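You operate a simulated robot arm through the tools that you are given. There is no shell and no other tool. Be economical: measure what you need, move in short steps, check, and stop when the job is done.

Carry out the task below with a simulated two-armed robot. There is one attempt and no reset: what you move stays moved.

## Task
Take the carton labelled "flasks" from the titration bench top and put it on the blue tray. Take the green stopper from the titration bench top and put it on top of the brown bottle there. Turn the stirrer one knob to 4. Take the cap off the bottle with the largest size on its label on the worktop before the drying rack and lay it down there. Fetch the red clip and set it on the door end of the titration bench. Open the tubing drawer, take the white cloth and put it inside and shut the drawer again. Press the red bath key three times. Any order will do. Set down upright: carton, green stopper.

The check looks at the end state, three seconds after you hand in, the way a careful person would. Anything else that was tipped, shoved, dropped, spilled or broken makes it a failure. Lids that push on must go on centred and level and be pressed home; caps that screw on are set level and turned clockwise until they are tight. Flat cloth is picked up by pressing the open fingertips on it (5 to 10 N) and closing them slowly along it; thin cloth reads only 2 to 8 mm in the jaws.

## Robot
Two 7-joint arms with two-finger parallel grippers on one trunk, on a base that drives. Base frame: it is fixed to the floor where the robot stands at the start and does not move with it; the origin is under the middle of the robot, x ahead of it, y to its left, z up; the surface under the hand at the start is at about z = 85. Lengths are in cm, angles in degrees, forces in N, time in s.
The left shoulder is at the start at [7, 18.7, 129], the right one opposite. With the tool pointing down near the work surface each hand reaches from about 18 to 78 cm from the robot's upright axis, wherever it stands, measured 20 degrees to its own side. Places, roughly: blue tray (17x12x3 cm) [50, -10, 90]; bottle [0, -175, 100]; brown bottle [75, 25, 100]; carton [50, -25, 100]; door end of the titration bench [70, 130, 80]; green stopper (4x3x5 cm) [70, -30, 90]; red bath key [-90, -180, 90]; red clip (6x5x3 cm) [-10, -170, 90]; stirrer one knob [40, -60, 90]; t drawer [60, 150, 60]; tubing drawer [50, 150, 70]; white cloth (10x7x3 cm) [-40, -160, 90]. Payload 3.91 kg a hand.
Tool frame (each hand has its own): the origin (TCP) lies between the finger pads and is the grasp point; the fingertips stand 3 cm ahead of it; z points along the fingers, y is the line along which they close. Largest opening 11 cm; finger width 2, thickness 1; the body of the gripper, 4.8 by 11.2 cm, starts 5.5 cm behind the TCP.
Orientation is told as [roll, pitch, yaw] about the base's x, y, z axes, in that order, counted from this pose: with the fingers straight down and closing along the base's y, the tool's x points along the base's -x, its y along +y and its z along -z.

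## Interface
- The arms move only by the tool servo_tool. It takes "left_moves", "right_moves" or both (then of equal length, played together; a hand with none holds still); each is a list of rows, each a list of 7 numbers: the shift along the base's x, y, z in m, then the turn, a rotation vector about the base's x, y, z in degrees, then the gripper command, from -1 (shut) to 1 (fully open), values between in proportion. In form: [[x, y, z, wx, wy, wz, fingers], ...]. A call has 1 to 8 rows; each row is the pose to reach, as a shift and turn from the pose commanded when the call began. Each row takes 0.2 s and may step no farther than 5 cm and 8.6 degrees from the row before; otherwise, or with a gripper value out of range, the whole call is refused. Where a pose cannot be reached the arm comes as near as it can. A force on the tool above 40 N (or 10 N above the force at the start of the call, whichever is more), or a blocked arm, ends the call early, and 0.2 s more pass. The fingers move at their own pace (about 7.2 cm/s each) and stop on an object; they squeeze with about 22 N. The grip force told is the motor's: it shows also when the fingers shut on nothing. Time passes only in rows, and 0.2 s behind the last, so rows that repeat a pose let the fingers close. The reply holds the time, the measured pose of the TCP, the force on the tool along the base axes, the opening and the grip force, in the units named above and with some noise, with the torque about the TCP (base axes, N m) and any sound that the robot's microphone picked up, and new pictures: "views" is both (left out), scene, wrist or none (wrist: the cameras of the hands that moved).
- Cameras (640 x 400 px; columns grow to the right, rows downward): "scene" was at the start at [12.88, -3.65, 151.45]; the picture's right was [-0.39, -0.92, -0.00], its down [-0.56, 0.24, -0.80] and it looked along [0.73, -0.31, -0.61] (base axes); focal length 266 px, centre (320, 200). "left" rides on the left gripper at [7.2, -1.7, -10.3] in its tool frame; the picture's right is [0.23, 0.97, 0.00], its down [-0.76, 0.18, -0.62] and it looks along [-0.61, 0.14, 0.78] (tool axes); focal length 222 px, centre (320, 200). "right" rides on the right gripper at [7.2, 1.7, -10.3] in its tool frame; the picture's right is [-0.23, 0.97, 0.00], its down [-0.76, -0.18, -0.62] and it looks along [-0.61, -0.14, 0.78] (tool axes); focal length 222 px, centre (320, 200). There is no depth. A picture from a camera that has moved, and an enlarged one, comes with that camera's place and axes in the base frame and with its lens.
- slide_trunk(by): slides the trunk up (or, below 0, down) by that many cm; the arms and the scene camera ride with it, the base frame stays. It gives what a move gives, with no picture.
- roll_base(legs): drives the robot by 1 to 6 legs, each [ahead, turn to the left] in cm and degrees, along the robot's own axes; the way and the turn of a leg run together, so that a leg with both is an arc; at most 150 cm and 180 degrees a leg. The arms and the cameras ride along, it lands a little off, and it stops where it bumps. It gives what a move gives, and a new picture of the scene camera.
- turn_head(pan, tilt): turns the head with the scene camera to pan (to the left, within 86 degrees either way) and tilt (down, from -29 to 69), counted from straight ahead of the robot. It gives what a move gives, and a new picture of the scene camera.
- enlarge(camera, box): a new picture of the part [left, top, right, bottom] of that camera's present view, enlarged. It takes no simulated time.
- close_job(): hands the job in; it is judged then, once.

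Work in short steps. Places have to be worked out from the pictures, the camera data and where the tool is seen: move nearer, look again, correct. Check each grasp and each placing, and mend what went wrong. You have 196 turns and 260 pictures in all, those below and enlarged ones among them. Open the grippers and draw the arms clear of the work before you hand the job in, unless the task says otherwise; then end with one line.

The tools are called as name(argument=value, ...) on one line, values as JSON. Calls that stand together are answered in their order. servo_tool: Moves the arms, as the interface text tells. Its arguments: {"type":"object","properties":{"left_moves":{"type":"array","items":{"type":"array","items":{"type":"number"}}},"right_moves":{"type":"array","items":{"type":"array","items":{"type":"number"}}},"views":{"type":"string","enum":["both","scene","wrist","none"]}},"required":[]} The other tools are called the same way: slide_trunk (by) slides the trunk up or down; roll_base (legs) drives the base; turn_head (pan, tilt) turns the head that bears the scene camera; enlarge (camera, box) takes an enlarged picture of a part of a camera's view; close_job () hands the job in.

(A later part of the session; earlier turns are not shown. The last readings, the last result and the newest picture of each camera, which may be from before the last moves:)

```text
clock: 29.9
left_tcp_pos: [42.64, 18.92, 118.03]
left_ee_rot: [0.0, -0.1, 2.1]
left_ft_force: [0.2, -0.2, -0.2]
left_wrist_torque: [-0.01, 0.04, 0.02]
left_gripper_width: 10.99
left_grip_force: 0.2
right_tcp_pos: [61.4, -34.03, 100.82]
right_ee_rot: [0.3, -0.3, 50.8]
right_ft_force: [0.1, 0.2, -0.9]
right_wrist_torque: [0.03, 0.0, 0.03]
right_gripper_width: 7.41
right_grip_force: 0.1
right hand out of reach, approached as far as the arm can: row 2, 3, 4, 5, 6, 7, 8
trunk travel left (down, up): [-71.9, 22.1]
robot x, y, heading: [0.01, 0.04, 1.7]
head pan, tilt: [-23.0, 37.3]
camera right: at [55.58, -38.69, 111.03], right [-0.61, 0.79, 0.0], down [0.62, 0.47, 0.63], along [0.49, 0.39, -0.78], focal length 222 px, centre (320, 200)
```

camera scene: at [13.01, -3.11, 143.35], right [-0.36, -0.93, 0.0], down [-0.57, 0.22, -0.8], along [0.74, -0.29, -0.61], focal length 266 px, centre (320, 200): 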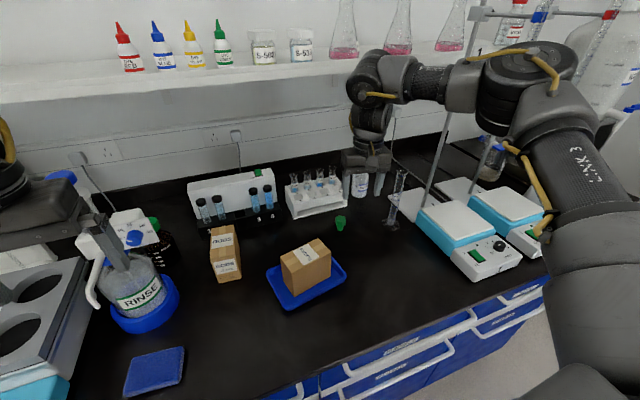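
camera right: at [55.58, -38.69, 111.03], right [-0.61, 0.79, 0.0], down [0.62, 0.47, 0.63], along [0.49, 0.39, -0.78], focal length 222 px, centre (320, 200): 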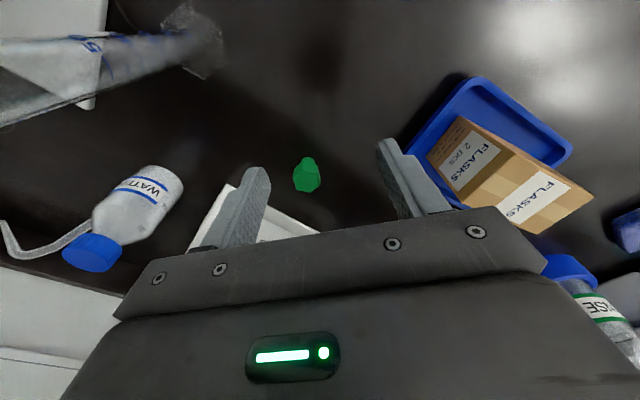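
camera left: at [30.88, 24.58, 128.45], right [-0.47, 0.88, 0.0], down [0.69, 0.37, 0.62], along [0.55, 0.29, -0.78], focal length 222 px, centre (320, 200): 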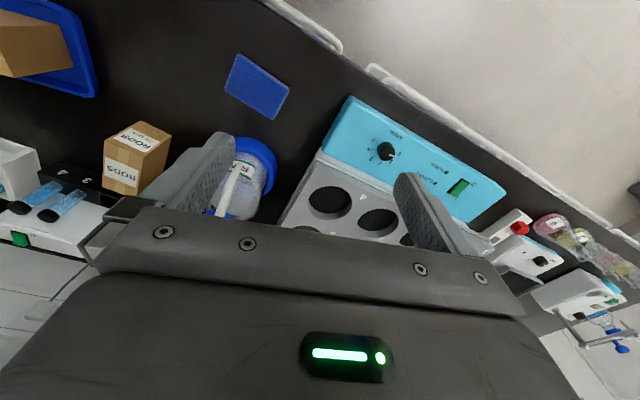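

The inward side of the right hand's range seems limited at about −30° bearing, whatever the yaw. I turn the base left 14° so the stopper sits at a better bearing, then move onto it.

roll_base(legs=[[0, 14]])

servo_tool(right_moves=[[0, -0.04, 0, 0, 0, -5, 0.35], [0, -0.08, 0, 0, 0, -10, 0.35], [0, -0.115, 0, 0, 0, -14, 0.35], [0, -0.13, 0, 0, 0, -14, 0.35], [0, -0.13, 0, 0, 0, -14, 0.35]], views="both")

```text
clock: 31.1
left_tcp_pos: [37.01, 28.54, 118.18]
left_ee_rot: [0.0, -0.1, 16.0]
left_ft_force: [1.0, -0.2, -0.6]
left_wrist_torque: [0.01, 0.03, -0.01]
left_gripper_width: 11.01
left_grip_force: 0.1
right_tcp_pos: [67.79, -18.21, 100.88]
right_ee_rot: [0.2, -0.4, 64.5]
right_ft_force: [-0.2, -0.8, 0.9]
right_wrist_torque: [0.0, -0.02, -0.04]
right_gripper_width: 7.43
right_grip_force: 0.0
trunk travel left (down, up): [-71.9, 22.1]
robot x, y, heading: [0.52, 0.13, 15.8]
head pan, tilt: [-23.0, 37.3]
camera scene: at [13.33, 0.03, 143.34], right [-0.12, -0.99, 0.0], down [-0.6, 0.08, -0.8], along [0.79, -0.1, -0.61], focal length 266 px, centre (320, 200)
```

scene: 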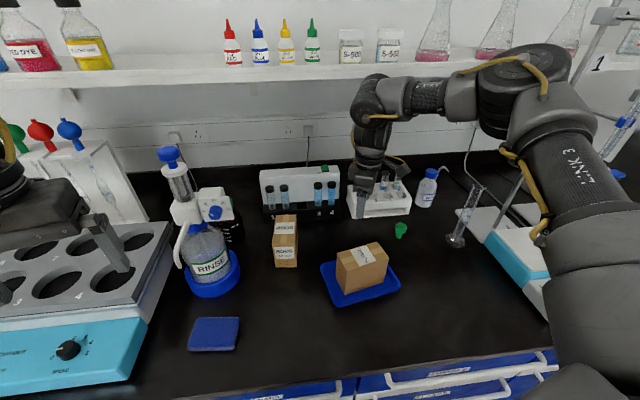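

```text
clock: 32.3
left_tcp_pos: [36.83, 28.57, 118.13]
left_ee_rot: [0.0, 0.0, 16.0]
left_ft_force: [-0.2, -0.4, 0.1]
left_wrist_torque: [0.01, 0.03, 0.02]
left_gripper_width: 10.99
left_grip_force: 0.1
right_tcp_pos: [67.95, -31.19, 100.69]
right_ee_rot: [0.2, -0.3, 50.6]
right_ft_force: [-0.5, 0.8, 0.1]
right_wrist_torque: [0.03, -0.01, 0.05]
right_gripper_width: 7.44
right_grip_force: 0.1
trunk travel left (down, up): [-71.9, 22.1]
robot x, y, heading: [-0.03, 0.1, 16.1]
head pan, tilt: [-23.0, 37.3]
camera scene: at [13.32, 0.11, 143.35], right [-0.12, -0.99, 0.0], down [-0.6, 0.07, -0.8], along [0.79, -0.1, -0.61], focal length 266 px, centre (320, 200)
camera right: at [62.07, -35.86, 110.86], right [-0.61, 0.79, 0.0], down [0.62, 0.47, 0.63], along [0.5, 0.38, -0.78], focal length 222 px, centre (320, 200)
```

scene: 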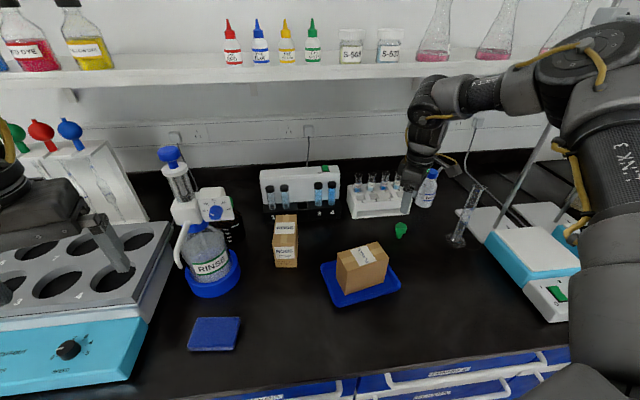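
right: 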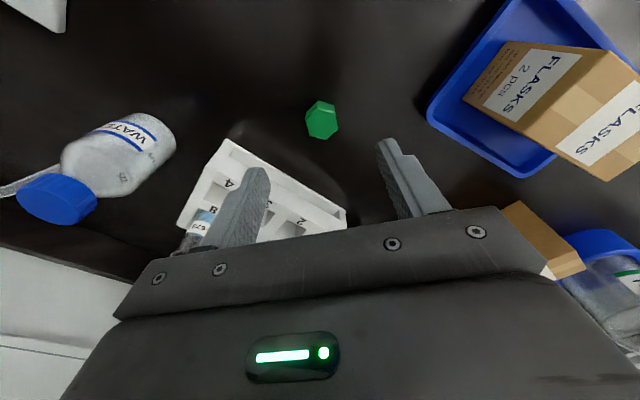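

Aligned now. I descend to z≈89.3 and close on the hex head.

servo_tool(right_moves=[[-0.001, 0, -0.04, 0, 0, 0, 0.35], [-0.001, 0, -0.08, 0, 0, 0, 0.35], [-0.001, 0, -0.105, 0, 0, 0, 0.35], [-0.001, 0, -0.113, 0, 0, 0, 0.35], [-0.001, 0, -0.113, 0, 0, 0, 0], [-0.001, 0, -0.113, 0, 0, 0, -1], [-0.001, 0, -0.113, 0, 0, 0, -1]], views="wrist")

```text
clock: 33.9
left_tcp_pos: [36.96, 28.56, 118.13]
left_ee_rot: [0.0, -0.1, 16.0]
left_ft_force: [0.6, 0.4, -0.2]
left_wrist_torque: [0.03, -0.02, -0.02]
left_gripper_width: 11.03
left_grip_force: 0.1
right_tcp_pos: [67.66, -31.32, 89.48]
right_ee_rot: [0.2, -0.2, 50.5]
right_ft_force: [-0.6, -0.5, -0.9]
right_wrist_torque: [0.04, 0.0, 0.0]
right_gripper_width: 3.19
right_grip_force: 22.2
trunk travel left (down, up): [-71.9, 22.1]
robot x, y, heading: [-0.08, 0.16, 15.7]
head pan, tilt: [-23.0, 37.3]
camera right: at [61.84, -35.89, 99.77], right [-0.61, 0.79, 0.0], down [0.62, 0.47, 0.63], along [0.5, 0.38, -0.78], focal length 222 px, centre (320, 200)
```

right: 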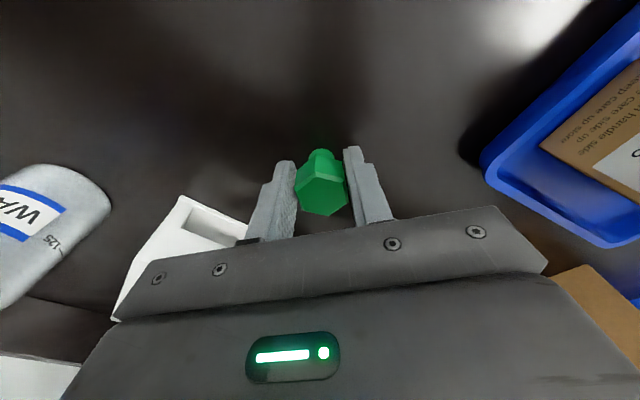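

Gripped at 3.2 cm. I lift and pull back radially before turning the base toward the brown bottle.

servo_tool(right_moves=[[0, 0, 0.03, 0, 0, 0, -1], [0, 0, 0.08, 0, 0, 0, -1], [0, 0, 0.13, 0, 0, 0, -1], [-0.03, 0.013, 0.18, 0, 0, 0, -1], [-0.07, 0.03, 0.2, 0, 0, 0, -1], [-0.11, 0.05, 0.2, 0, 0, 0, -1], [-0.15, 0.065, 0.2, 0, 0, 0, -1], [-0.19, 0.08, 0.2, 0, 0, 0, -1]], views="wrist")

```text
refused: row 4 steps farther than a row can; nothing moved
```

servo_tool(right_moves=[[0, 0, 0.03, 0, 0, 0, -1], [0, 0, 0.075, 0, 0, 0, -1], [0, 0, 0.12, 0, 0, 0, -1], [-0.02, 0.01, 0.16, 0, 0, 0, -1], [-0.06, 0.03, 0.18, 0, 0, 0, -1], [-0.1, 0.045, 0.19, 0, 0, 0, -1], [-0.14, 0.06, 0.19, 0, 0, 0, -1], [-0.18, 0.075, 0.19, 0, 0, 0, -1]], views="wrist")

```text
clock: 35.7
left_tcp_pos: [36.77, 28.6, 118.17]
left_ee_rot: [0.0, -0.1, 16.0]
left_ft_force: [-0.3, 0.6, -0.4]
left_wrist_torque: [-0.04, 0.01, -0.01]
left_gripper_width: 10.98
left_grip_force: 0.0
right_tcp_pos: [49.36, -23.53, 108.74]
right_ee_rot: [0.1, -0.3, 50.6]
right_ft_force: [0.6, 0.3, 0.2]
right_wrist_torque: [0.0, -0.02, 0.02]
right_gripper_width: 3.23
right_grip_force: 21.5
trunk travel left (down, up): [-71.9, 22.1]
robot x, y, heading: [-0.25, 0.15, 15.7]
head pan, tilt: [-23.0, 37.3]
camera right: at [43.5, -28.14, 118.99], right [-0.61, 0.79, 0.0], down [0.62, 0.47, 0.63], along [0.5, 0.38, -0.78], focal length 222 px, centre (320, 200)
```

right: 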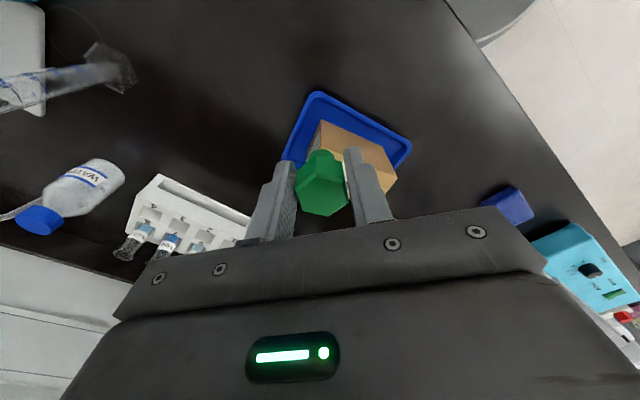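

Holding it fine. I turn the base left 34°.

roll_base(legs=[[0, 34]])

servo_tool(right_moves=[[0, 0, 0, 0, 0, -8, -1], [0, 0, 0, 0, 0, -16, -1], [0, 0, 0, 0, 0, -16, -1]], views="wrist")

```text
clock: 37.7
left_tcp_pos: [15.15, 44.07, 118.13]
left_ee_rot: [0.0, 0.0, 49.2]
left_ft_force: [-0.5, 0.4, 0.7]
left_wrist_torque: [0.0, -0.03, 0.02]
left_gripper_width: 11.0
left_grip_force: 0.1
right_tcp_pos: [54.39, 7.34, 108.69]
right_ee_rot: [0.1, -0.3, 83.8]
right_ft_force: [-0.2, 0.1, -0.2]
right_wrist_torque: [0.0, -0.02, 0.02]
right_gripper_width: 3.22
right_grip_force: 21.9
trunk travel left (down, up): [-71.9, 22.1]
robot x, y, heading: [-0.03, -0.09, 49.2]
head pan, tilt: [-23.0, 37.3]
camera scene: at [10.99, 7.32, 143.35], right [0.44, -0.9, 0.0], down [-0.55, -0.27, -0.8], along [0.71, 0.35, -0.61], focal length 266 px, centre (320, 200)
```

scene: 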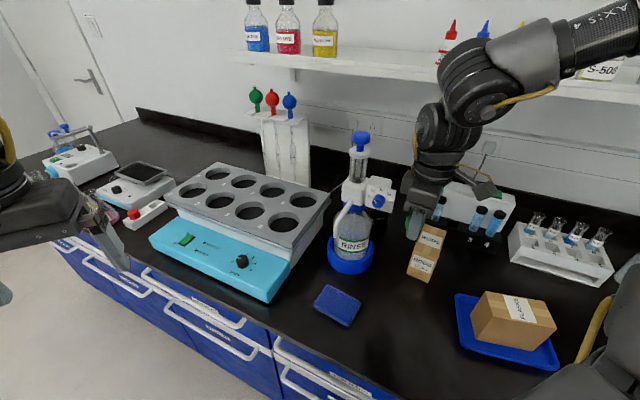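

```text
clock: 38.5
left_tcp_pos: [15.28, 44.19, 118.1]
left_ee_rot: [0.0, 0.0, 49.2]
left_ft_force: [0.7, -0.9, 0.1]
left_wrist_torque: [0.01, -0.01, 0.01]
left_gripper_width: 11.0
left_grip_force: 0.1
right_tcp_pos: [54.29, 7.4, 108.67]
right_ee_rot: [0.2, -0.3, 67.8]
right_ft_force: [0.5, 0.2, 0.0]
right_wrist_torque: [-0.02, 0.01, 0.03]
right_gripper_width: 3.23
right_grip_force: 21.4
trunk travel left (down, up): [-71.9, 22.1]
robot x, y, heading: [0.32, -0.15, 49.0]
head pan, tilt: [-23.0, 37.3]
camera right: at [50.1, 1.24, 118.93], right [-0.82, 0.58, 0.0], down [0.45, 0.63, 0.63], along [0.36, 0.51, -0.78], focal length 222 px, centre (320, 200)
```

right: 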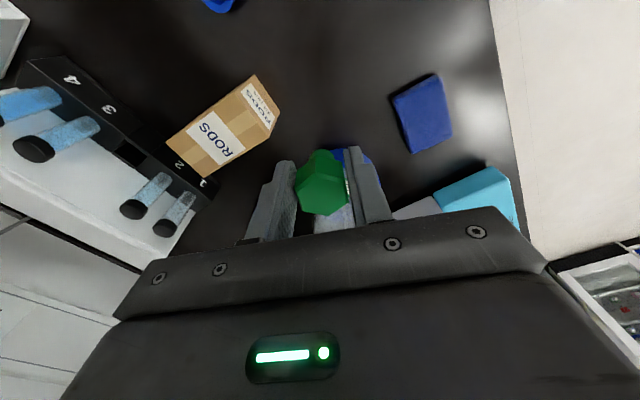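

enlarge(camera="scene", box=[310, 120, 470, 270])

```text
2.67 times, centred on (390, 195) of scene
camera zoom: at [10.94, 7.38, 143.35], right [0.44, -0.9, 0.0], down [-0.54, -0.27, -0.8], along [0.71, 0.35, -0.61], focal length 708 px, centre (133, 213)
```

zoom: 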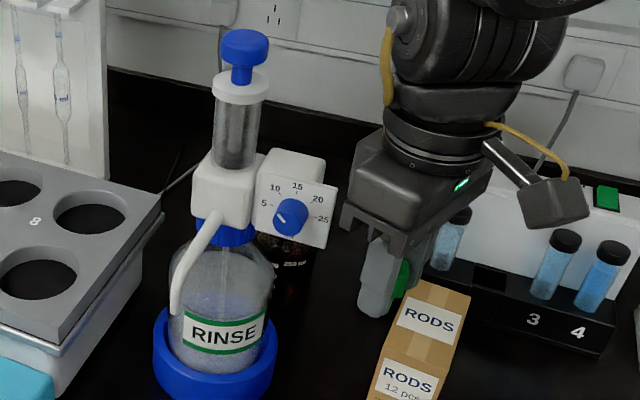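

The bottle is hidden behind the dispenser's dial box from here. I raise the hand and turn the wrist to look toward it.

servo_tool(right_moves=[[0, 0, 0.02, 0, 0, -8, -1], [0, 0, 0.04, 0, 0, -16, -1], [0, 0, 0.06, 0, 0, -24, -1], [0, 0, 0.08, 0, 0, -32, -1], [0, 0, 0.09, 0, 0, -40, -1], [0, 0, 0.09, 0, 0, -46, -1]], views="wrist")

```text
clock: 39.9
left_tcp_pos: [15.38, 44.09, 118.04]
left_ee_rot: [0.1, -0.1, 49.1]
left_ft_force: [0.7, 0.5, -1.8]
left_wrist_torque: [0.0, 0.01, 0.0]
left_gripper_width: 11.03
left_grip_force: 0.1
right_tcp_pos: [56.77, 5.94, 118.84]
right_ee_rot: [0.4, -0.2, 21.7]
right_ft_force: [0.3, -0.8, 0.1]
right_wrist_torque: [0.04, 0.02, -0.03]
right_gripper_width: 3.21
right_grip_force: 21.9
right hand out of reach, approached as far as the arm can: row 5, 6
trunk travel left (down, up): [-71.9, 22.1]
robot x, y, heading: [-0.21, 0.13, 49.3]
head pan, tilt: [-23.0, 37.3]
camera right: at [49.39, 4.69, 129.13], right [-0.15, 0.99, 0.01], down [0.77, 0.11, 0.62], along [0.62, 0.1, -0.78], focal length 222 px, centre (320, 200)
```

right: 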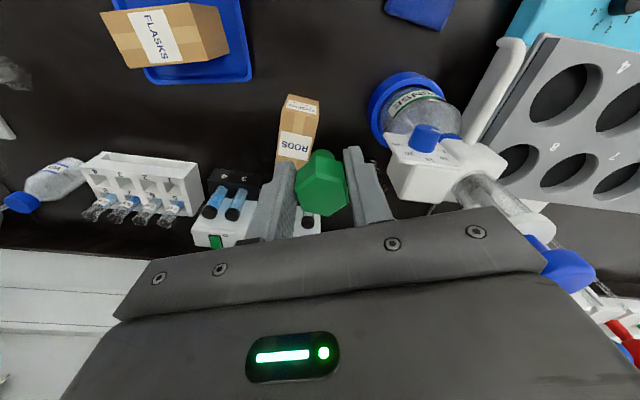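

The cap is hidden behind my fingers here. I back the hand off so that the camera sees the bottle.

servo_tool(right_moves=[[-0.03, -0.03, 0, 0, 0, 0, -1], [-0.06, -0.06, 0, 0, 0, 0, -1], [-0.09, -0.09, 0, 0, 0, 0, -1], [-0.1, -0.12, 0, 0, 0, 0, -1], [-0.1, -0.14, 0, 0, 0, 0, -1]], views="wrist")

enlarge(camera="right", box=[360, 100, 520, 220])

```text
clock: 41.1
left_tcp_pos: [15.29, 44.11, 118.1]
left_ee_rot: [0.0, -0.2, 49.2]
left_ft_force: [-1.1, -0.7, 0.5]
left_wrist_torque: [0.0, 0.01, -0.04]
left_gripper_width: 11.0
left_grip_force: 0.1
right_tcp_pos: [54.31, 0.0, 120.37]
right_ee_rot: [0.1, -0.4, 21.7]
right_ft_force: [-0.5, -0.7, 0.2]
right_wrist_torque: [0.02, 0.02, -0.02]
right_gripper_width: 3.22
right_grip_force: 21.8
right hand out of reach, approached as far as the arm can: row 1, 2, 3, 4, 5
trunk travel left (down, up): [-71.9, 22.1]
robot x, y, heading: [-0.03, -0.06, 48.9]
head pan, tilt: [-23.0, 37.3]
camera right: at [46.96, -1.16, 130.63], right [-0.15, 0.99, 0.0], down [0.77, 0.11, 0.63], along [0.62, 0.1, -0.78], focal length 222 px, centre (320, 200)
```

right: 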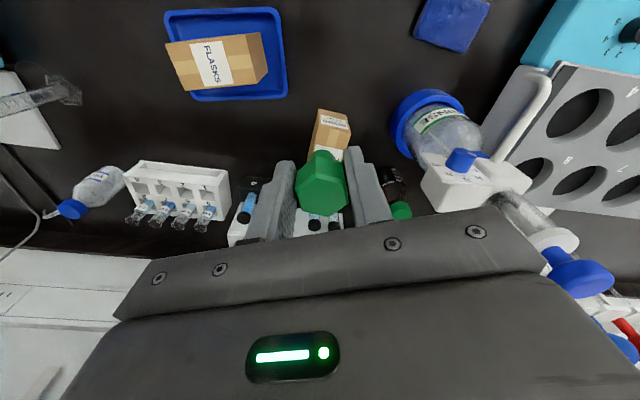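

```text
3.33 times, centred on (440, 160) of right
camera zoom: at [46.96, -1.16, 130.63], right [-0.15, 0.99, 0.0], down [0.77, 0.11, 0.63], along [0.62, 0.1, -0.78], focal length 740 px, centre (-80, 333)
```

zoom: 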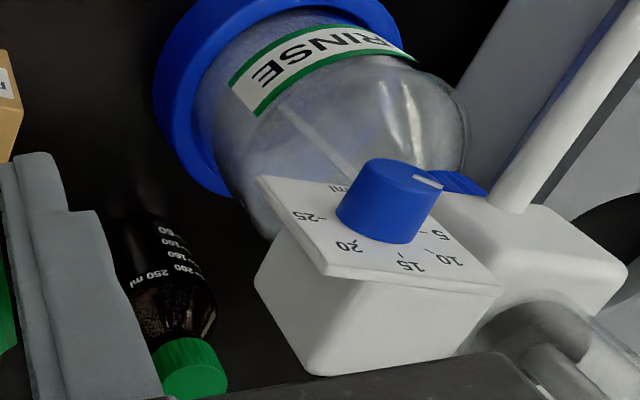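

The cap shows clearly: top centre about (73.6,19.2), z≈98.8, about 5.7 cm clear of the dispenser's box. I'll approach with yaw ~115 so the gripper body runs parallel to that box. First I wind up the yaw, then turn the base 8° more.

servo_tool(right_moves=[[0, 0, 0, 0, 0, 8, -1], [0, 0, 0, 0, 0, 16, -1], [0, 0, -0.01, 0, 0, 24, -1], [0, 0, -0.02, 0, 0, 32, -1], [0, 0, -0.03, 0, 0, 40, -1], [0, 0, -0.04, 0, 0, 48, -1], [0, 0, -0.05, 0, 0, 56, -1], [0, 0, -0.05, 0, 0, 64, -1]], views="none")

roll_base(legs=[[0, 8]])

```text
clock: 42.9
left_tcp_pos: [15.15, 44.14, 118.07]
left_ee_rot: [0.0, 0.0, 49.2]
left_ft_force: [-0.3, -0.1, 0.0]
left_wrist_torque: [0.0, 0.0, 0.01]
left_gripper_width: 11.0
left_grip_force: 0.1
right_tcp_pos: [54.29, 0.36, 115.4]
right_ee_rot: [0.2, -0.2, 85.9]
right_ft_force: [-0.7, 0.6, 0.7]
right_wrist_torque: [0.01, -0.03, 0.03]
right_gripper_width: 3.21
right_grip_force: 22.1
trunk travel left (down, up): [-71.9, 22.1]
robot x, y, heading: [0.65, 0.11, 49.2]
head pan, tilt: [-23.0, 37.3]
```

```text
clock: 43.9
left_tcp_pos: [9.24, 45.67, 118.13]
left_ee_rot: [0.0, 0.0, 57.2]
left_ft_force: [1.0, -0.1, 0.5]
left_wrist_torque: [-0.05, -0.01, 0.01]
left_gripper_width: 11.0
left_grip_force: 0.1
right_tcp_pos: [53.72, 7.74, 115.37]
right_ee_rot: [0.2, -0.2, 93.7]
right_ft_force: [0.0, 0.2, -1.0]
right_wrist_torque: [0.04, -0.01, -0.04]
right_gripper_width: 3.22
right_grip_force: 21.9
trunk travel left (down, up): [-71.9, 22.1]
robot x, y, heading: [-0.05, 0.16, 56.8]
head pan, tilt: [-23.0, 37.3]
camera scene: at [9.9, 8.73, 143.34], right [0.56, -0.83, 0.0], down [-0.5, -0.34, -0.79], along [0.66, 0.44, -0.61], focal length 266 px, centre (320, 200)
```

scene: 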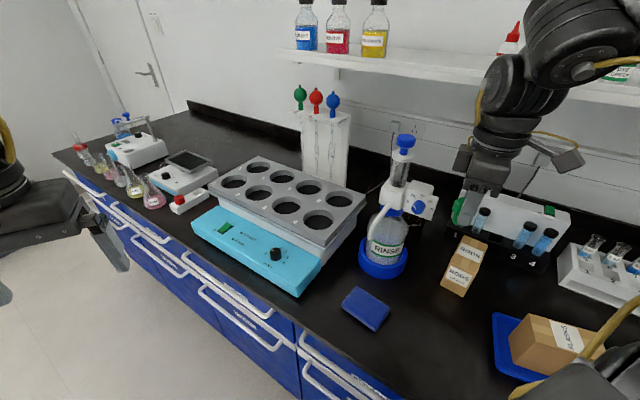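

I move out along y≈8–10 at z 114 toward the bottle's near side, clear of the dispenser.

servo_tool(right_moves=[[0.03, -0.01, 0, 0, 0, 5, -1], [0.07, -0.01, 0, 0, 0, 10, -1], [0.11, 0, 0, 0, 0, 15, -1], [0.15, 0.01, 0, 0, 0, 20, -1], [0.18, 0.02, 0, 0, 0, 22, -1], [0.18, 0.02, 0, 0, 0, 22, -1]], views="both")

```text
clock: 45.3
left_tcp_pos: [9.01, 45.74, 118.09]
left_ee_rot: [0.0, 0.0, 57.1]
left_ft_force: [-0.2, 0.3, -0.2]
left_wrist_torque: [0.02, 0.01, 0.04]
left_gripper_width: 11.0
left_grip_force: 0.1
right_tcp_pos: [71.81, 9.61, 115.34]
right_ee_rot: [0.2, -0.2, 115.7]
right_ft_force: [0.4, 0.6, 0.3]
right_wrist_torque: [0.01, -0.02, -0.06]
right_gripper_width: 3.22
right_grip_force: 22.3
trunk travel left (down, up): [-71.9, 22.1]
robot x, y, heading: [0.21, -0.35, 56.8]
head pan, tilt: [-23.0, 37.3]
camera scene: at [9.7, 8.78, 143.36], right [0.56, -0.83, 0.0], down [-0.5, -0.34, -0.8], along [0.66, 0.44, -0.61], focal length 266 px, centre (320, 200)
camera right: at [73.44, 2.18, 125.59], right [-0.98, -0.22, 0.0], down [-0.17, 0.76, 0.63], along [-0.14, 0.61, -0.78], focal length 222 px, centre (320, 200)
```

scene: 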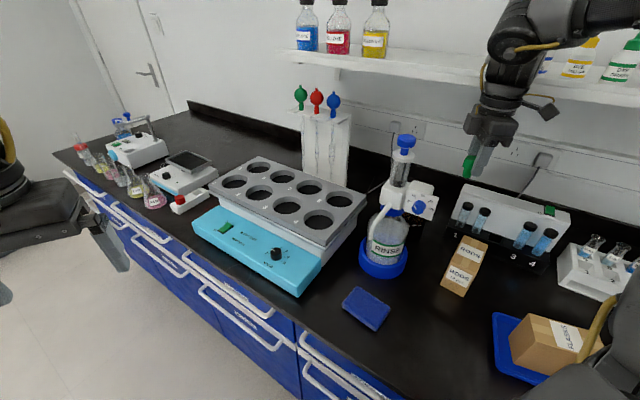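
right: 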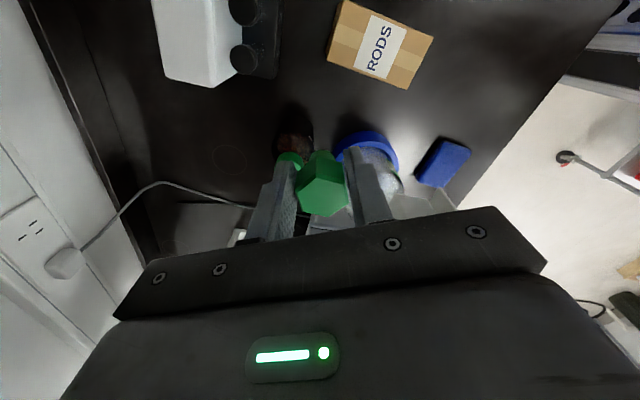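

enlarge(camera="right", box=[250, 90, 420, 230])

```text
2.86 times, centred on (335, 160) of right
camera zoom: at [73.44, 2.18, 125.59], right [-0.98, -0.22, 0.0], down [-0.17, 0.76, 0.63], along [-0.14, 0.61, -0.78], focal length 635 px, centre (277, 314)
```

zoom: 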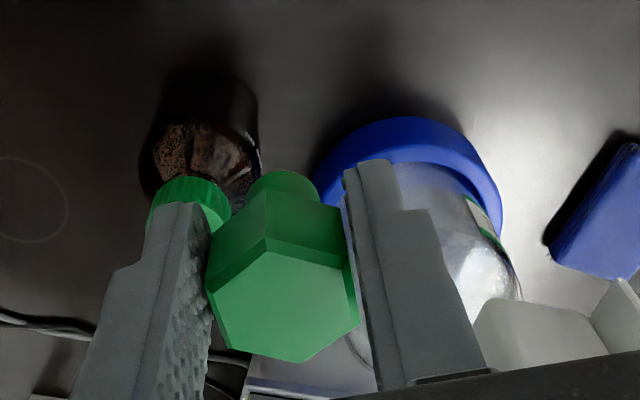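

The cap centre refines to about (73.9,19.4) with its top at z≈98.2. I move the stopper over it at safe height and check.

servo_tool(right_moves=[[0.006, 0.03, 0, 0, 0, 0, -1], [0.014, 0.06, 0, 0, 0, 0, -1], [0.0225, 0.09, -0.01, 0, 0, 0, -1], [0.0225, 0.097, -0.03, 0, 0, 0, -1], [0.0225, 0.097, -0.05, 0, 0, 0, -1], [0.0225, 0.097, -0.05, 0, 0, 0, -1]], views="both")

enlarge(camera="right", box=[250, 90, 420, 230])

enlarge(camera="scene", box=[350, 100, 530, 250])

```text
clock: 46.7
left_tcp_pos: [9.04, 45.84, 118.07]
left_ee_rot: [-0.1, 0.0, 57.1]
left_ft_force: [0.5, -0.3, 0.0]
left_wrist_torque: [-0.02, -0.01, -0.01]
left_gripper_width: 10.98
left_grip_force: 0.1
right_tcp_pos: [74.07, 19.71, 110.2]
right_ee_rot: [0.2, -0.2, 115.7]
right_ft_force: [0.4, 0.9, -0.2]
right_wrist_torque: [0.02, -0.02, 0.01]
right_gripper_width: 3.23
right_grip_force: 22.2
trunk travel left (down, up): [-71.9, 22.1]
robot x, y, heading: [0.35, 0.11, 57.0]
head pan, tilt: [-23.0, 37.3]
camera scene: at [9.82, 8.85, 143.34], right [0.56, -0.83, 0.0], down [-0.5, -0.34, -0.8], along [0.66, 0.44, -0.61], focal length 266 px, centre (320, 200)
camera right: at [75.79, 12.29, 120.45], right [-0.98, -0.22, 0.0], down [-0.17, 0.76, 0.63], along [-0.14, 0.61, -0.78], focal length 222 px, centre (320, 200)
```

scene: 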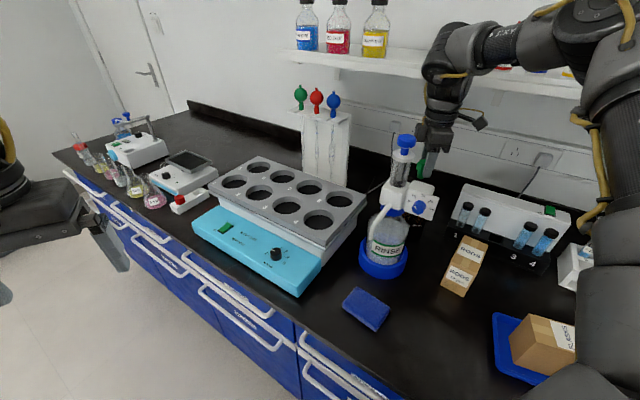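
right: 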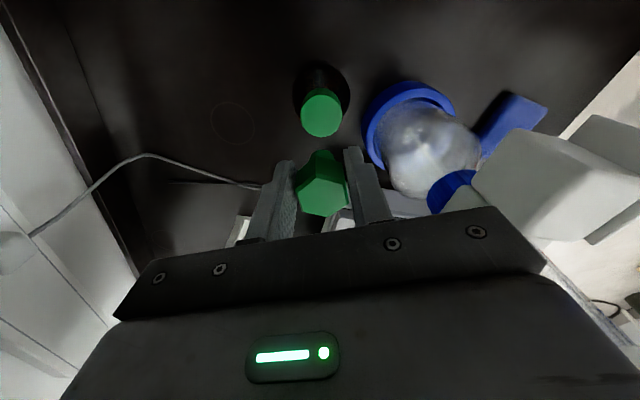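

```text
2.86 times, centred on (335, 160) of right
camera zoom: at [75.79, 12.29, 120.45], right [-0.98, -0.22, 0.0], down [-0.17, 0.76, 0.63], along [-0.14, 0.61, -0.78], focal length 635 px, centre (277, 314)
```

zoom: 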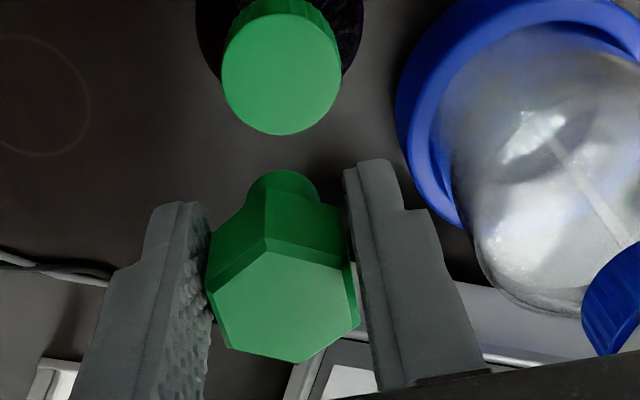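

```text
2.67 times, centred on (440, 175) of scene
camera zoom: at [9.82, 8.85, 143.34], right [0.56, -0.83, 0.0], down [-0.5, -0.34, -0.8], along [0.66, 0.44, -0.61], focal length 708 px, centre (0, 267)
```

zoom: 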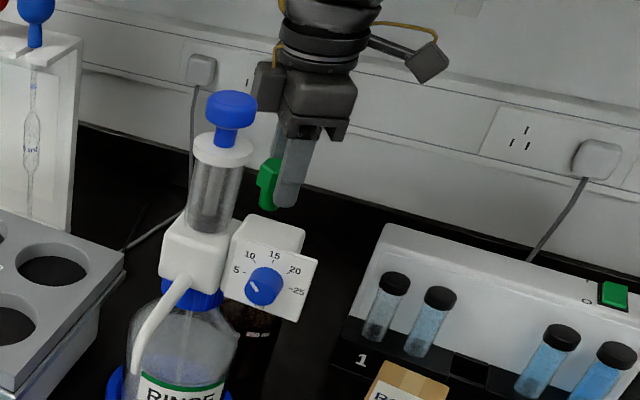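

Cap top is now well seen: centre (74.0,19.4), z≈98.2; the stopper's stem sits about (74.0,20.0). I correct −0.55 cm in y and lower most of the way.

servo_tool(right_moves=[[0.0005, -0.0055, -0.02, 0, 0, 0, -1], [0.0005, -0.0055, -0.04, 0, 0, 0, -1], [0.0005, -0.0055, -0.06, 0, 0, 0, -1], [0.0005, -0.0055, -0.068, 0, 0, 0, -1], [0.0005, -0.0055, -0.068, 0, 0, 0, -1]], views="none")

enlarge(camera="right", box=[250, 90, 420, 230])

enlarge(camera="scene", box=[380, 130, 500, 230])

```text
clock: 47.9
left_tcp_pos: [8.77, 45.92, 118.15]
left_ee_rot: [-0.1, -0.1, 57.2]
left_ft_force: [0.3, 0.2, -0.6]
left_wrist_torque: [0.0, 0.01, 0.04]
left_gripper_width: 10.99
left_grip_force: 0.0
right_tcp_pos: [74.06, 18.89, 103.7]
right_ee_rot: [0.1, -0.3, 115.7]
right_ft_force: [2.6, -0.5, 11.0]
right_wrist_torque: [0.03, -0.08, -0.03]
right_gripper_width: 3.21
right_grip_force: 22.3
trunk travel left (down, up): [-71.9, 22.1]
robot x, y, heading: [-0.03, -0.52, 57.1]
head pan, tilt: [-23.0, 37.3]
```

```text
2.86 times, centred on (335, 160) of right
camera zoom: at [75.73, 11.55, 113.91], right [-0.98, -0.22, 0.0], down [-0.17, 0.76, 0.63], along [-0.14, 0.61, -0.78], focal length 635 px, centre (277, 314)
```

zoom: 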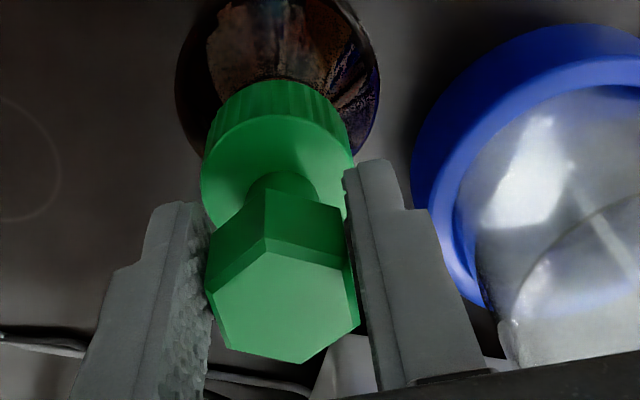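

```text
4.00 times, centred on (440, 180) of scene
camera zoom: at [9.68, 8.8, 143.38], right [0.56, -0.83, 0.0], down [-0.5, -0.34, -0.8], along [0.66, 0.44, -0.61], focal length 1063 px, centre (-160, 280)
```

zoom: 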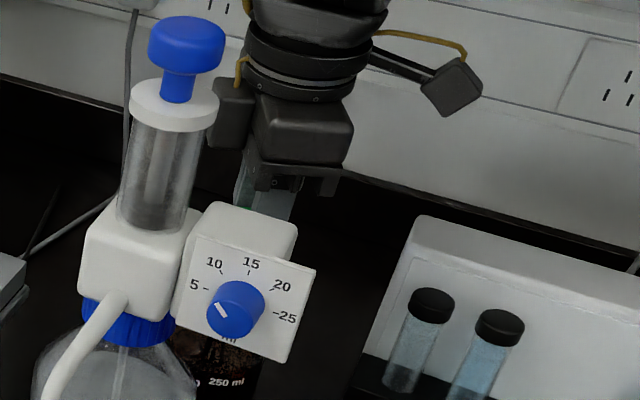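

It has already touched (11 N) at z 103.7, so the cap top is z≈99.2. The stem looks ~0.5 cm past centre in +y; I lift 1 cm, shift back, and set it down again.

servo_tool(right_moves=[[0, 0, 0.01, 0, 0, 0, -1], [0.0015, -0.005, 0.012, 0, 0, 0, -1], [0.0015, -0.005, 0.008, 0, 0, 0, -1]], views="none")

enlarge(camera="right", box=[250, 90, 420, 230])

```text
clock: 48.7
left_tcp_pos: [9.07, 45.79, 118.12]
left_ee_rot: [0.0, 0.0, 57.1]
left_ft_force: [-0.2, 0.6, 0.6]
left_wrist_torque: [-0.01, -0.01, 0.03]
left_gripper_width: 11.01
left_grip_force: 0.1
right_tcp_pos: [74.28, 18.25, 104.35]
right_ee_rot: [0.3, -0.3, 115.7]
right_ft_force: [0.0, 0.1, -0.3]
right_wrist_torque: [0.02, 0.0, -0.02]
right_gripper_width: 3.21
right_grip_force: 22.2
trunk travel left (down, up): [-71.9, 22.1]
robot x, y, heading: [0.04, -0.22, 57.3]
head pan, tilt: [-23.0, 37.3]
```

```text
2.86 times, centred on (335, 160) of right
camera zoom: at [75.98, 11.05, 114.53], right [-0.98, -0.22, 0.01], down [-0.17, 0.76, 0.63], along [-0.14, 0.61, -0.78], focal length 635 px, centre (277, 314)
```

zoom: 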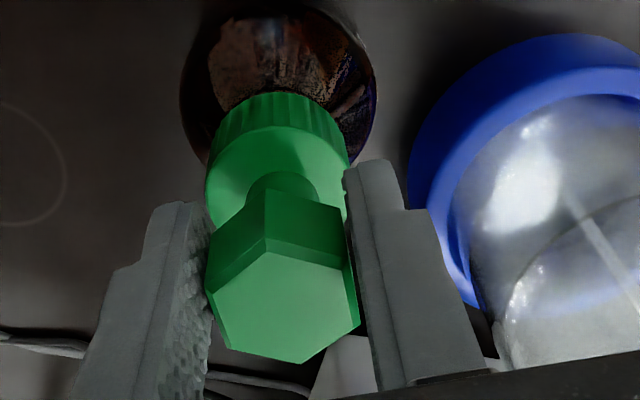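

Centred now within about 2 mm. I lower to contact with another +0.1 cm in x, then release.

servo_tool(right_moves=[[0.0015, 0, -0.003, 0, 0, 0, -1], [0.0015, 0, -0.006, 0, 0, 0, -1], [0.0015, 0, -0.0075, 0, 0, 0, -1]], views="none")

```text
clock: 49.5
left_tcp_pos: [8.85, 45.79, 118.01]
left_ee_rot: [-0.1, 0.0, 57.1]
left_ft_force: [0.3, 0.4, 0.4]
left_wrist_torque: [0.01, 0.01, -0.02]
left_gripper_width: 11.0
left_grip_force: 0.1
right_tcp_pos: [74.27, 18.46, 103.68]
right_ee_rot: [0.1, -0.3, 115.8]
right_ft_force: [1.2, -0.1, 2.5]
right_wrist_torque: [0.05, -0.03, 0.02]
right_gripper_width: 3.2
right_grip_force: 21.8
trunk travel left (down, up): [-71.9, 22.1]
robot x, y, heading: [-0.08, 0.3, 57.1]
head pan, tilt: [-23.0, 37.3]
```

Light contact, 2.5 N. Open to ~5 cm and rise.

servo_tool(right_moves=[[0, 0, 0, 0, 0, 0, -0.35], [0, 0, 0, 0, 0, 0, -0.1], [0, 0, 0, 0, 0, 0, -0.1], [0, 0, 0.03, 0, 0, 0, -0.1], [0, 0, 0.07, 0, 0, 0, -0.1], [0, -0.03, 0.1, 0, 0, 0, -0.1], [0, -0.07, 0.1, 0, 0, 0, -0.1]], views="wrist")

enlarge(camera="right", box=[230, 60, 420, 230])

```text
clock: 51.1
left_tcp_pos: [9.12, 45.52, 118.24]
left_ee_rot: [0.1, -0.1, 57.1]
left_ft_force: [0.3, -0.6, -0.3]
left_wrist_torque: [0.02, 0.01, -0.01]
left_gripper_width: 11.01
left_grip_force: 0.0
right_tcp_pos: [74.56, 10.86, 113.79]
right_ee_rot: [0.2, -0.4, 115.8]
right_ft_force: [-0.5, 0.1, -0.6]
right_wrist_torque: [0.04, 0.01, -0.01]
right_gripper_width: 4.94
right_grip_force: 0.0
trunk travel left (down, up): [-71.9, 22.1]
robot x, y, heading: [-0.11, 0.05, 57.0]
head pan, tilt: [-23.0, 37.3]
camera right: at [76.16, 3.57, 123.93], right [-0.98, -0.22, 0.0], down [-0.17, 0.76, 0.63], along [-0.14, 0.61, -0.78], focal length 222 px, centre (320, 200)
```

right: 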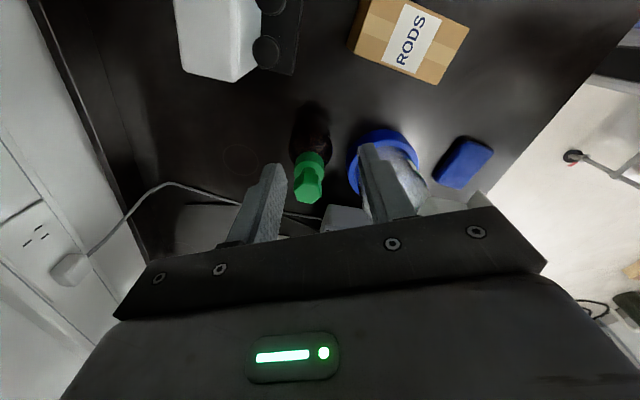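

```text
2.35 times, centred on (325, 145) of right
camera zoom: at [76.16, 3.57, 123.93], right [-0.98, -0.22, 0.0], down [-0.17, 0.76, 0.63], along [-0.14, 0.61, -0.78], focal length 523 px, centre (308, 329)
```

zoom: 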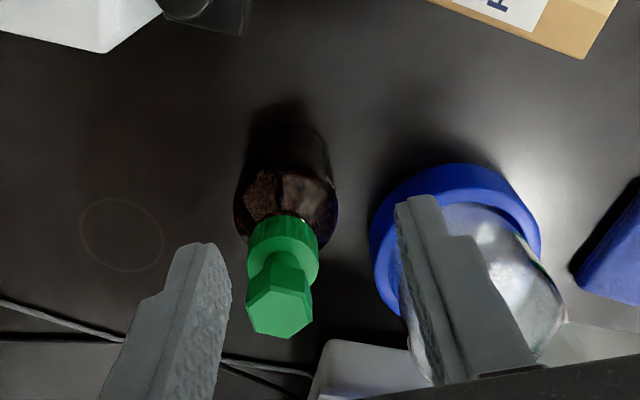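

The stopper stands centred on the brown bottle. Next the stirrer: I withdraw the hand radially, unwinding yaw.

servo_tool(right_moves=[[-0.04, -0.01, 0, 0, 0, -5, -0.1], [-0.08, -0.02, 0, 0, 0, -12, -0.1], [-0.12, -0.02, 0, 0, 0, -20, -0.1], [-0.16, -0.03, 0, 0, 0, -28, -0.1], [-0.2, -0.04, 0, 0, 0, -36, -0.1], [-0.23, -0.05, 0, 0, 0, -42, -0.1]], views="none")

roll_base(legs=[[0, -65]])

```text
clock: 52.5
left_tcp_pos: [8.88, 45.82, 118.08]
left_ee_rot: [-0.1, 0.0, 57.1]
left_ft_force: [0.0, 0.0, 0.0]
left_wrist_torque: [-0.01, -0.03, 0.02]
left_gripper_width: 10.98
left_grip_force: 0.0
right_tcp_pos: [51.23, 6.21, 113.57]
right_ee_rot: [0.1, -0.3, 73.7]
right_ft_force: [-0.4, 1.1, 0.1]
right_wrist_torque: [-0.01, -0.01, 0.0]
right_gripper_width: 4.96
right_grip_force: 0.0
trunk travel left (down, up): [-71.9, 22.1]
robot x, y, heading: [0.05, 0.01, 57.0]
head pan, tilt: [-23.0, 37.3]
```

```text
clock: 55.8
left_tcp_pos: [45.31, 11.75, 118.11]
left_ee_rot: [0.0, 0.1, -7.3]
left_ft_force: [-0.7, -0.4, 0.6]
left_wrist_torque: [0.02, 0.02, 0.01]
left_gripper_width: 11.01
left_grip_force: 0.2
right_tcp_pos: [27.87, -43.66, 113.47]
right_ee_rot: [0.2, -0.2, 9.4]
right_ft_force: [-0.3, 0.4, 0.1]
right_wrist_torque: [-0.02, -0.04, 0.0]
right_gripper_width: 4.97
right_grip_force: 0.1
trunk travel left (down, up): [-71.9, 22.1]
robot x, y, heading: [0.32, -0.68, -7.2]
head pan, tilt: [-23.0, 37.3]
camera scene: at [12.33, -5.26, 143.35], right [-0.5, -0.86, 0.0], down [-0.52, 0.31, -0.8], along [0.69, -0.4, -0.61], focal length 266 px, centre (320, 200)
```

scene: 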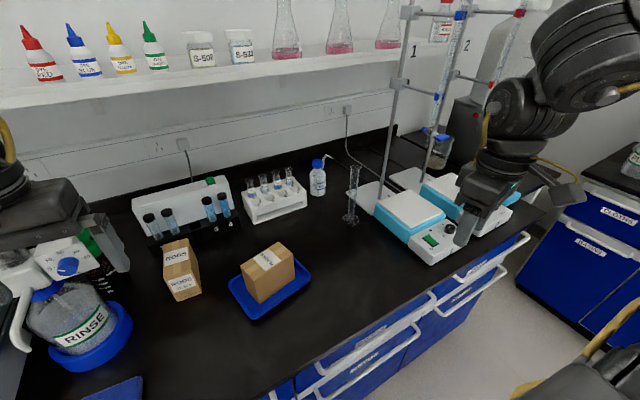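

I bring the right hand toward the knob of stirrer 1 for a close look.

servo_tool(right_moves=[[0.02, -0.04, 0, 0, 0, -2, -0.1], [0.04, -0.08, 0, 0, 0, -4, -0.1], [0.06, -0.12, 0, 0, 0, -6, -0.1], [0.07, -0.16, 0, 0, 0, -8, -0.1], [0.08, -0.19, 0, 0, 0, -9, -0.1]], views="wrist")

enlarge(camera="right", box=[220, 40, 400, 180])

```text
clock: 57.0
left_tcp_pos: [45.32, 11.7, 118.11]
left_ee_rot: [0.0, 0.0, -7.3]
left_ft_force: [-0.1, 0.3, 0.4]
left_wrist_torque: [0.0, 0.01, -0.03]
left_gripper_width: 11.0
left_grip_force: 0.0
right_tcp_pos: [36.0, -62.69, 113.53]
right_ee_rot: [0.2, -0.2, 0.4]
right_ft_force: [0.8, -0.1, 0.9]
right_wrist_torque: [0.03, -0.01, -0.02]
right_gripper_width: 4.93
right_grip_force: 0.2
trunk travel left (down, up): [-71.9, 22.1]
robot x, y, heading: [0.25, -0.09, -7.6]
head pan, tilt: [-23.0, 37.3]
camera right: at [28.8, -61.2, 123.7], right [0.22, 0.98, 0.0], down [0.76, -0.18, 0.62], along [0.61, -0.13, -0.78], focal length 222 px, centre (320, 200)
```

right: 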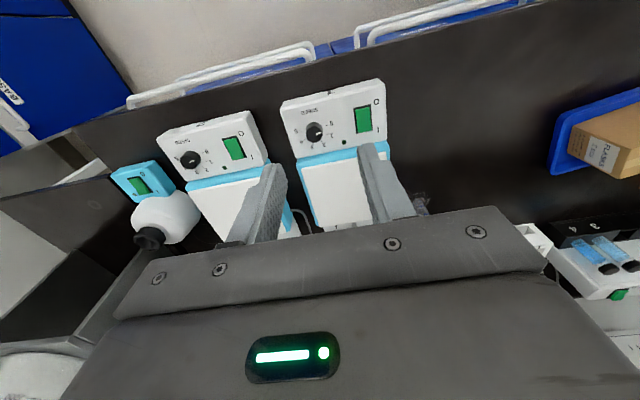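

```text
2.86 times, centred on (310, 110) of right
camera zoom: at [28.8, -61.2, 123.7], right [0.22, 0.98, 0.0], down [0.76, -0.18, 0.62], along [0.61, -0.13, -0.78], focal length 635 px, centre (349, 457)
```

zoom: 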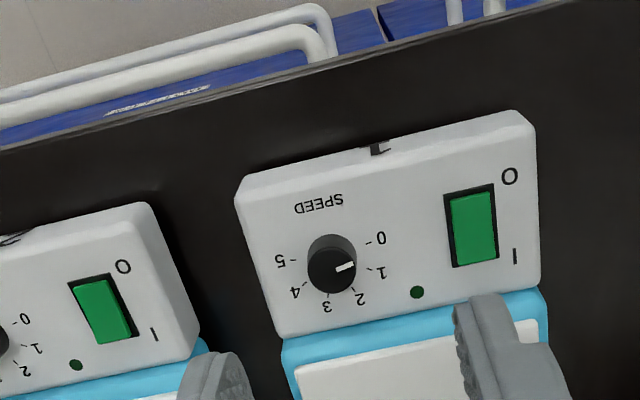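

Stirrer 1 is the one nearer the carton; its pointer stands at 0 and 4 lies about 153° clockwise. Knob top is at about (41.4,-64.6,92). I go above it while turning to yaw +80, to have room for the clockwise turn.

servo_tool(right_moves=[[0.01, -0.005, -0.01, 0, 0, 8, -0.1], [0.02, -0.01, -0.02, 0, 0, 16, -0.1], [0.03, -0.015, -0.03, 0, 0, 24, -0.1], [0.04, -0.019, -0.04, 0, 0, 32, -0.1], [0.054, -0.019, -0.05, 0, 0, 40, -0.1], [0.054, -0.019, -0.06, 0, 0, 48, -0.1], [0.054, -0.019, -0.07, 0, 0, 56, -0.1], [0.054, -0.019, -0.08, 0, 0, 64, -0.1]], views="none")

servo_tool(right_moves=[[0, 0, -0.02, 0, 0, 8, -0.1], [0, 0, -0.04, 0, 0, 16, -0.1], [0, 0, -0.04, 0, 0, 16, -0.1]], views="wrist")

enlarge(camera="right", box=[240, 60, 400, 190])

```text
clock: 58.8
left_tcp_pos: [45.22, 11.65, 118.11]
left_ee_rot: [-0.1, 0.0, -7.2]
left_ft_force: [-0.8, -0.2, 0.2]
left_wrist_torque: [0.03, -0.02, -0.01]
left_gripper_width: 11.01
left_grip_force: 0.0
right_tcp_pos: [41.57, -64.46, 105.51]
right_ee_rot: [0.2, -0.4, 64.7]
right_ft_force: [0.3, 0.0, -0.4]
right_wrist_torque: [-0.02, 0.02, -0.03]
right_gripper_width: 4.96
right_grip_force: 0.1
trunk travel left (down, up): [-71.9, 22.1]
robot x, y, heading: [-0.15, -0.22, -7.0]
head pan, tilt: [-23.0, 37.3]
```

```text
clock: 59.5
left_tcp_pos: [45.19, 11.78, 118.19]
left_ee_rot: [0.0, 0.0, -7.2]
left_ft_force: [-0.5, -0.5, 0.3]
left_wrist_torque: [0.0, -0.01, 0.03]
left_gripper_width: 10.99
left_grip_force: 0.2
right_tcp_pos: [41.34, -64.46, 101.59]
right_ee_rot: [0.1, -0.2, 80.5]
right_ft_force: [0.0, 0.5, 0.1]
right_wrist_torque: [0.05, 0.04, 0.02]
right_gripper_width: 4.95
right_grip_force: 0.1
trunk travel left (down, up): [-71.9, 22.1]
robot x, y, heading: [-0.33, -0.09, -7.3]
head pan, tilt: [-23.0, 37.3]
camera right: at [38.5, -71.44, 111.83], right [-0.92, 0.39, 0.0], down [0.3, 0.72, 0.63], along [0.24, 0.58, -0.78], focal length 222 px, centre (320, 200)
```

right: 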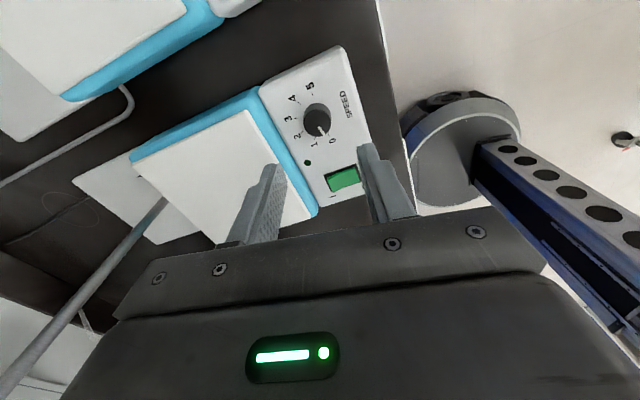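

```text
3.08 times, centred on (320, 125) of right
camera zoom: at [38.5, -71.44, 111.83], right [-0.92, 0.39, 0.0], down [0.3, 0.72, 0.63], along [0.24, 0.58, -0.78], focal length 684 px, centre (320, 431)
```

zoom: 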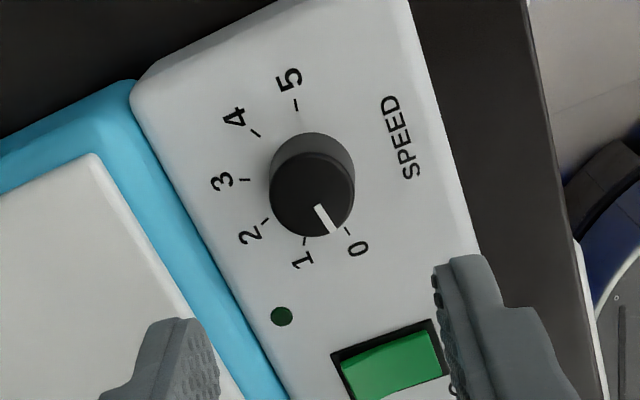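

The knob top is centred at (41.4,-64.85); labels are about 40° apart, so 4 is about 158° clockwise. I lower over it and grip.

servo_tool(right_moves=[[0.0005, -0.0038, -0.03, 0, 0, 0, -0.1], [0.0005, -0.0038, -0.06, 0, 0, 0, -0.1], [0.0005, -0.0038, -0.075, 0, 0, 0, -0.1], [0.0005, -0.0038, -0.075, 0, 0, 0, -0.1]], views="wrist")

enlarge(camera="right", box=[240, 100, 400, 230])

```text
clock: 60.5
left_tcp_pos: [45.26, 11.7, 118.05]
left_ee_rot: [0.0, 0.1, -7.3]
left_ft_force: [-0.3, -0.3, -0.2]
left_wrist_torque: [0.02, 0.01, -0.02]
left_gripper_width: 11.0
left_grip_force: 0.0
right_tcp_pos: [41.32, -64.95, 93.89]
right_ee_rot: [0.1, -0.3, 80.4]
right_ft_force: [-0.5, -0.6, -0.8]
right_wrist_torque: [0.02, 0.02, 0.01]
right_gripper_width: 4.95
right_grip_force: 0.1
trunk travel left (down, up): [-71.9, 22.1]
robot x, y, heading: [0.3, 0.23, -7.1]
head pan, tilt: [-23.0, 37.3]
camera right: at [38.53, -71.93, 104.17], right [-0.92, 0.39, 0.0], down [0.3, 0.72, 0.63], along [0.24, 0.58, -0.78], focal length 222 px, centre (320, 200)
```

right: 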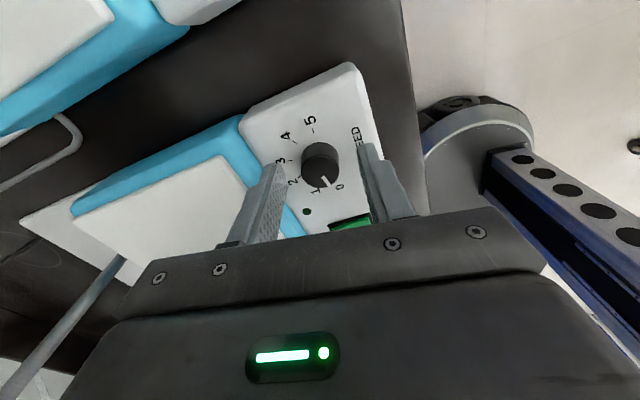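

```text
3.08 times, centred on (320, 165) of right
camera zoom: at [38.53, -71.93, 104.17], right [-0.92, 0.39, 0.0], down [0.3, 0.72, 0.63], along [0.24, 0.58, -0.78], focal length 684 px, centre (320, 308)
```

zoom: 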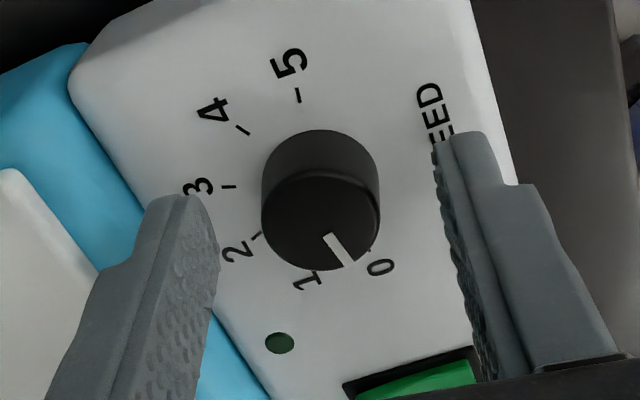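

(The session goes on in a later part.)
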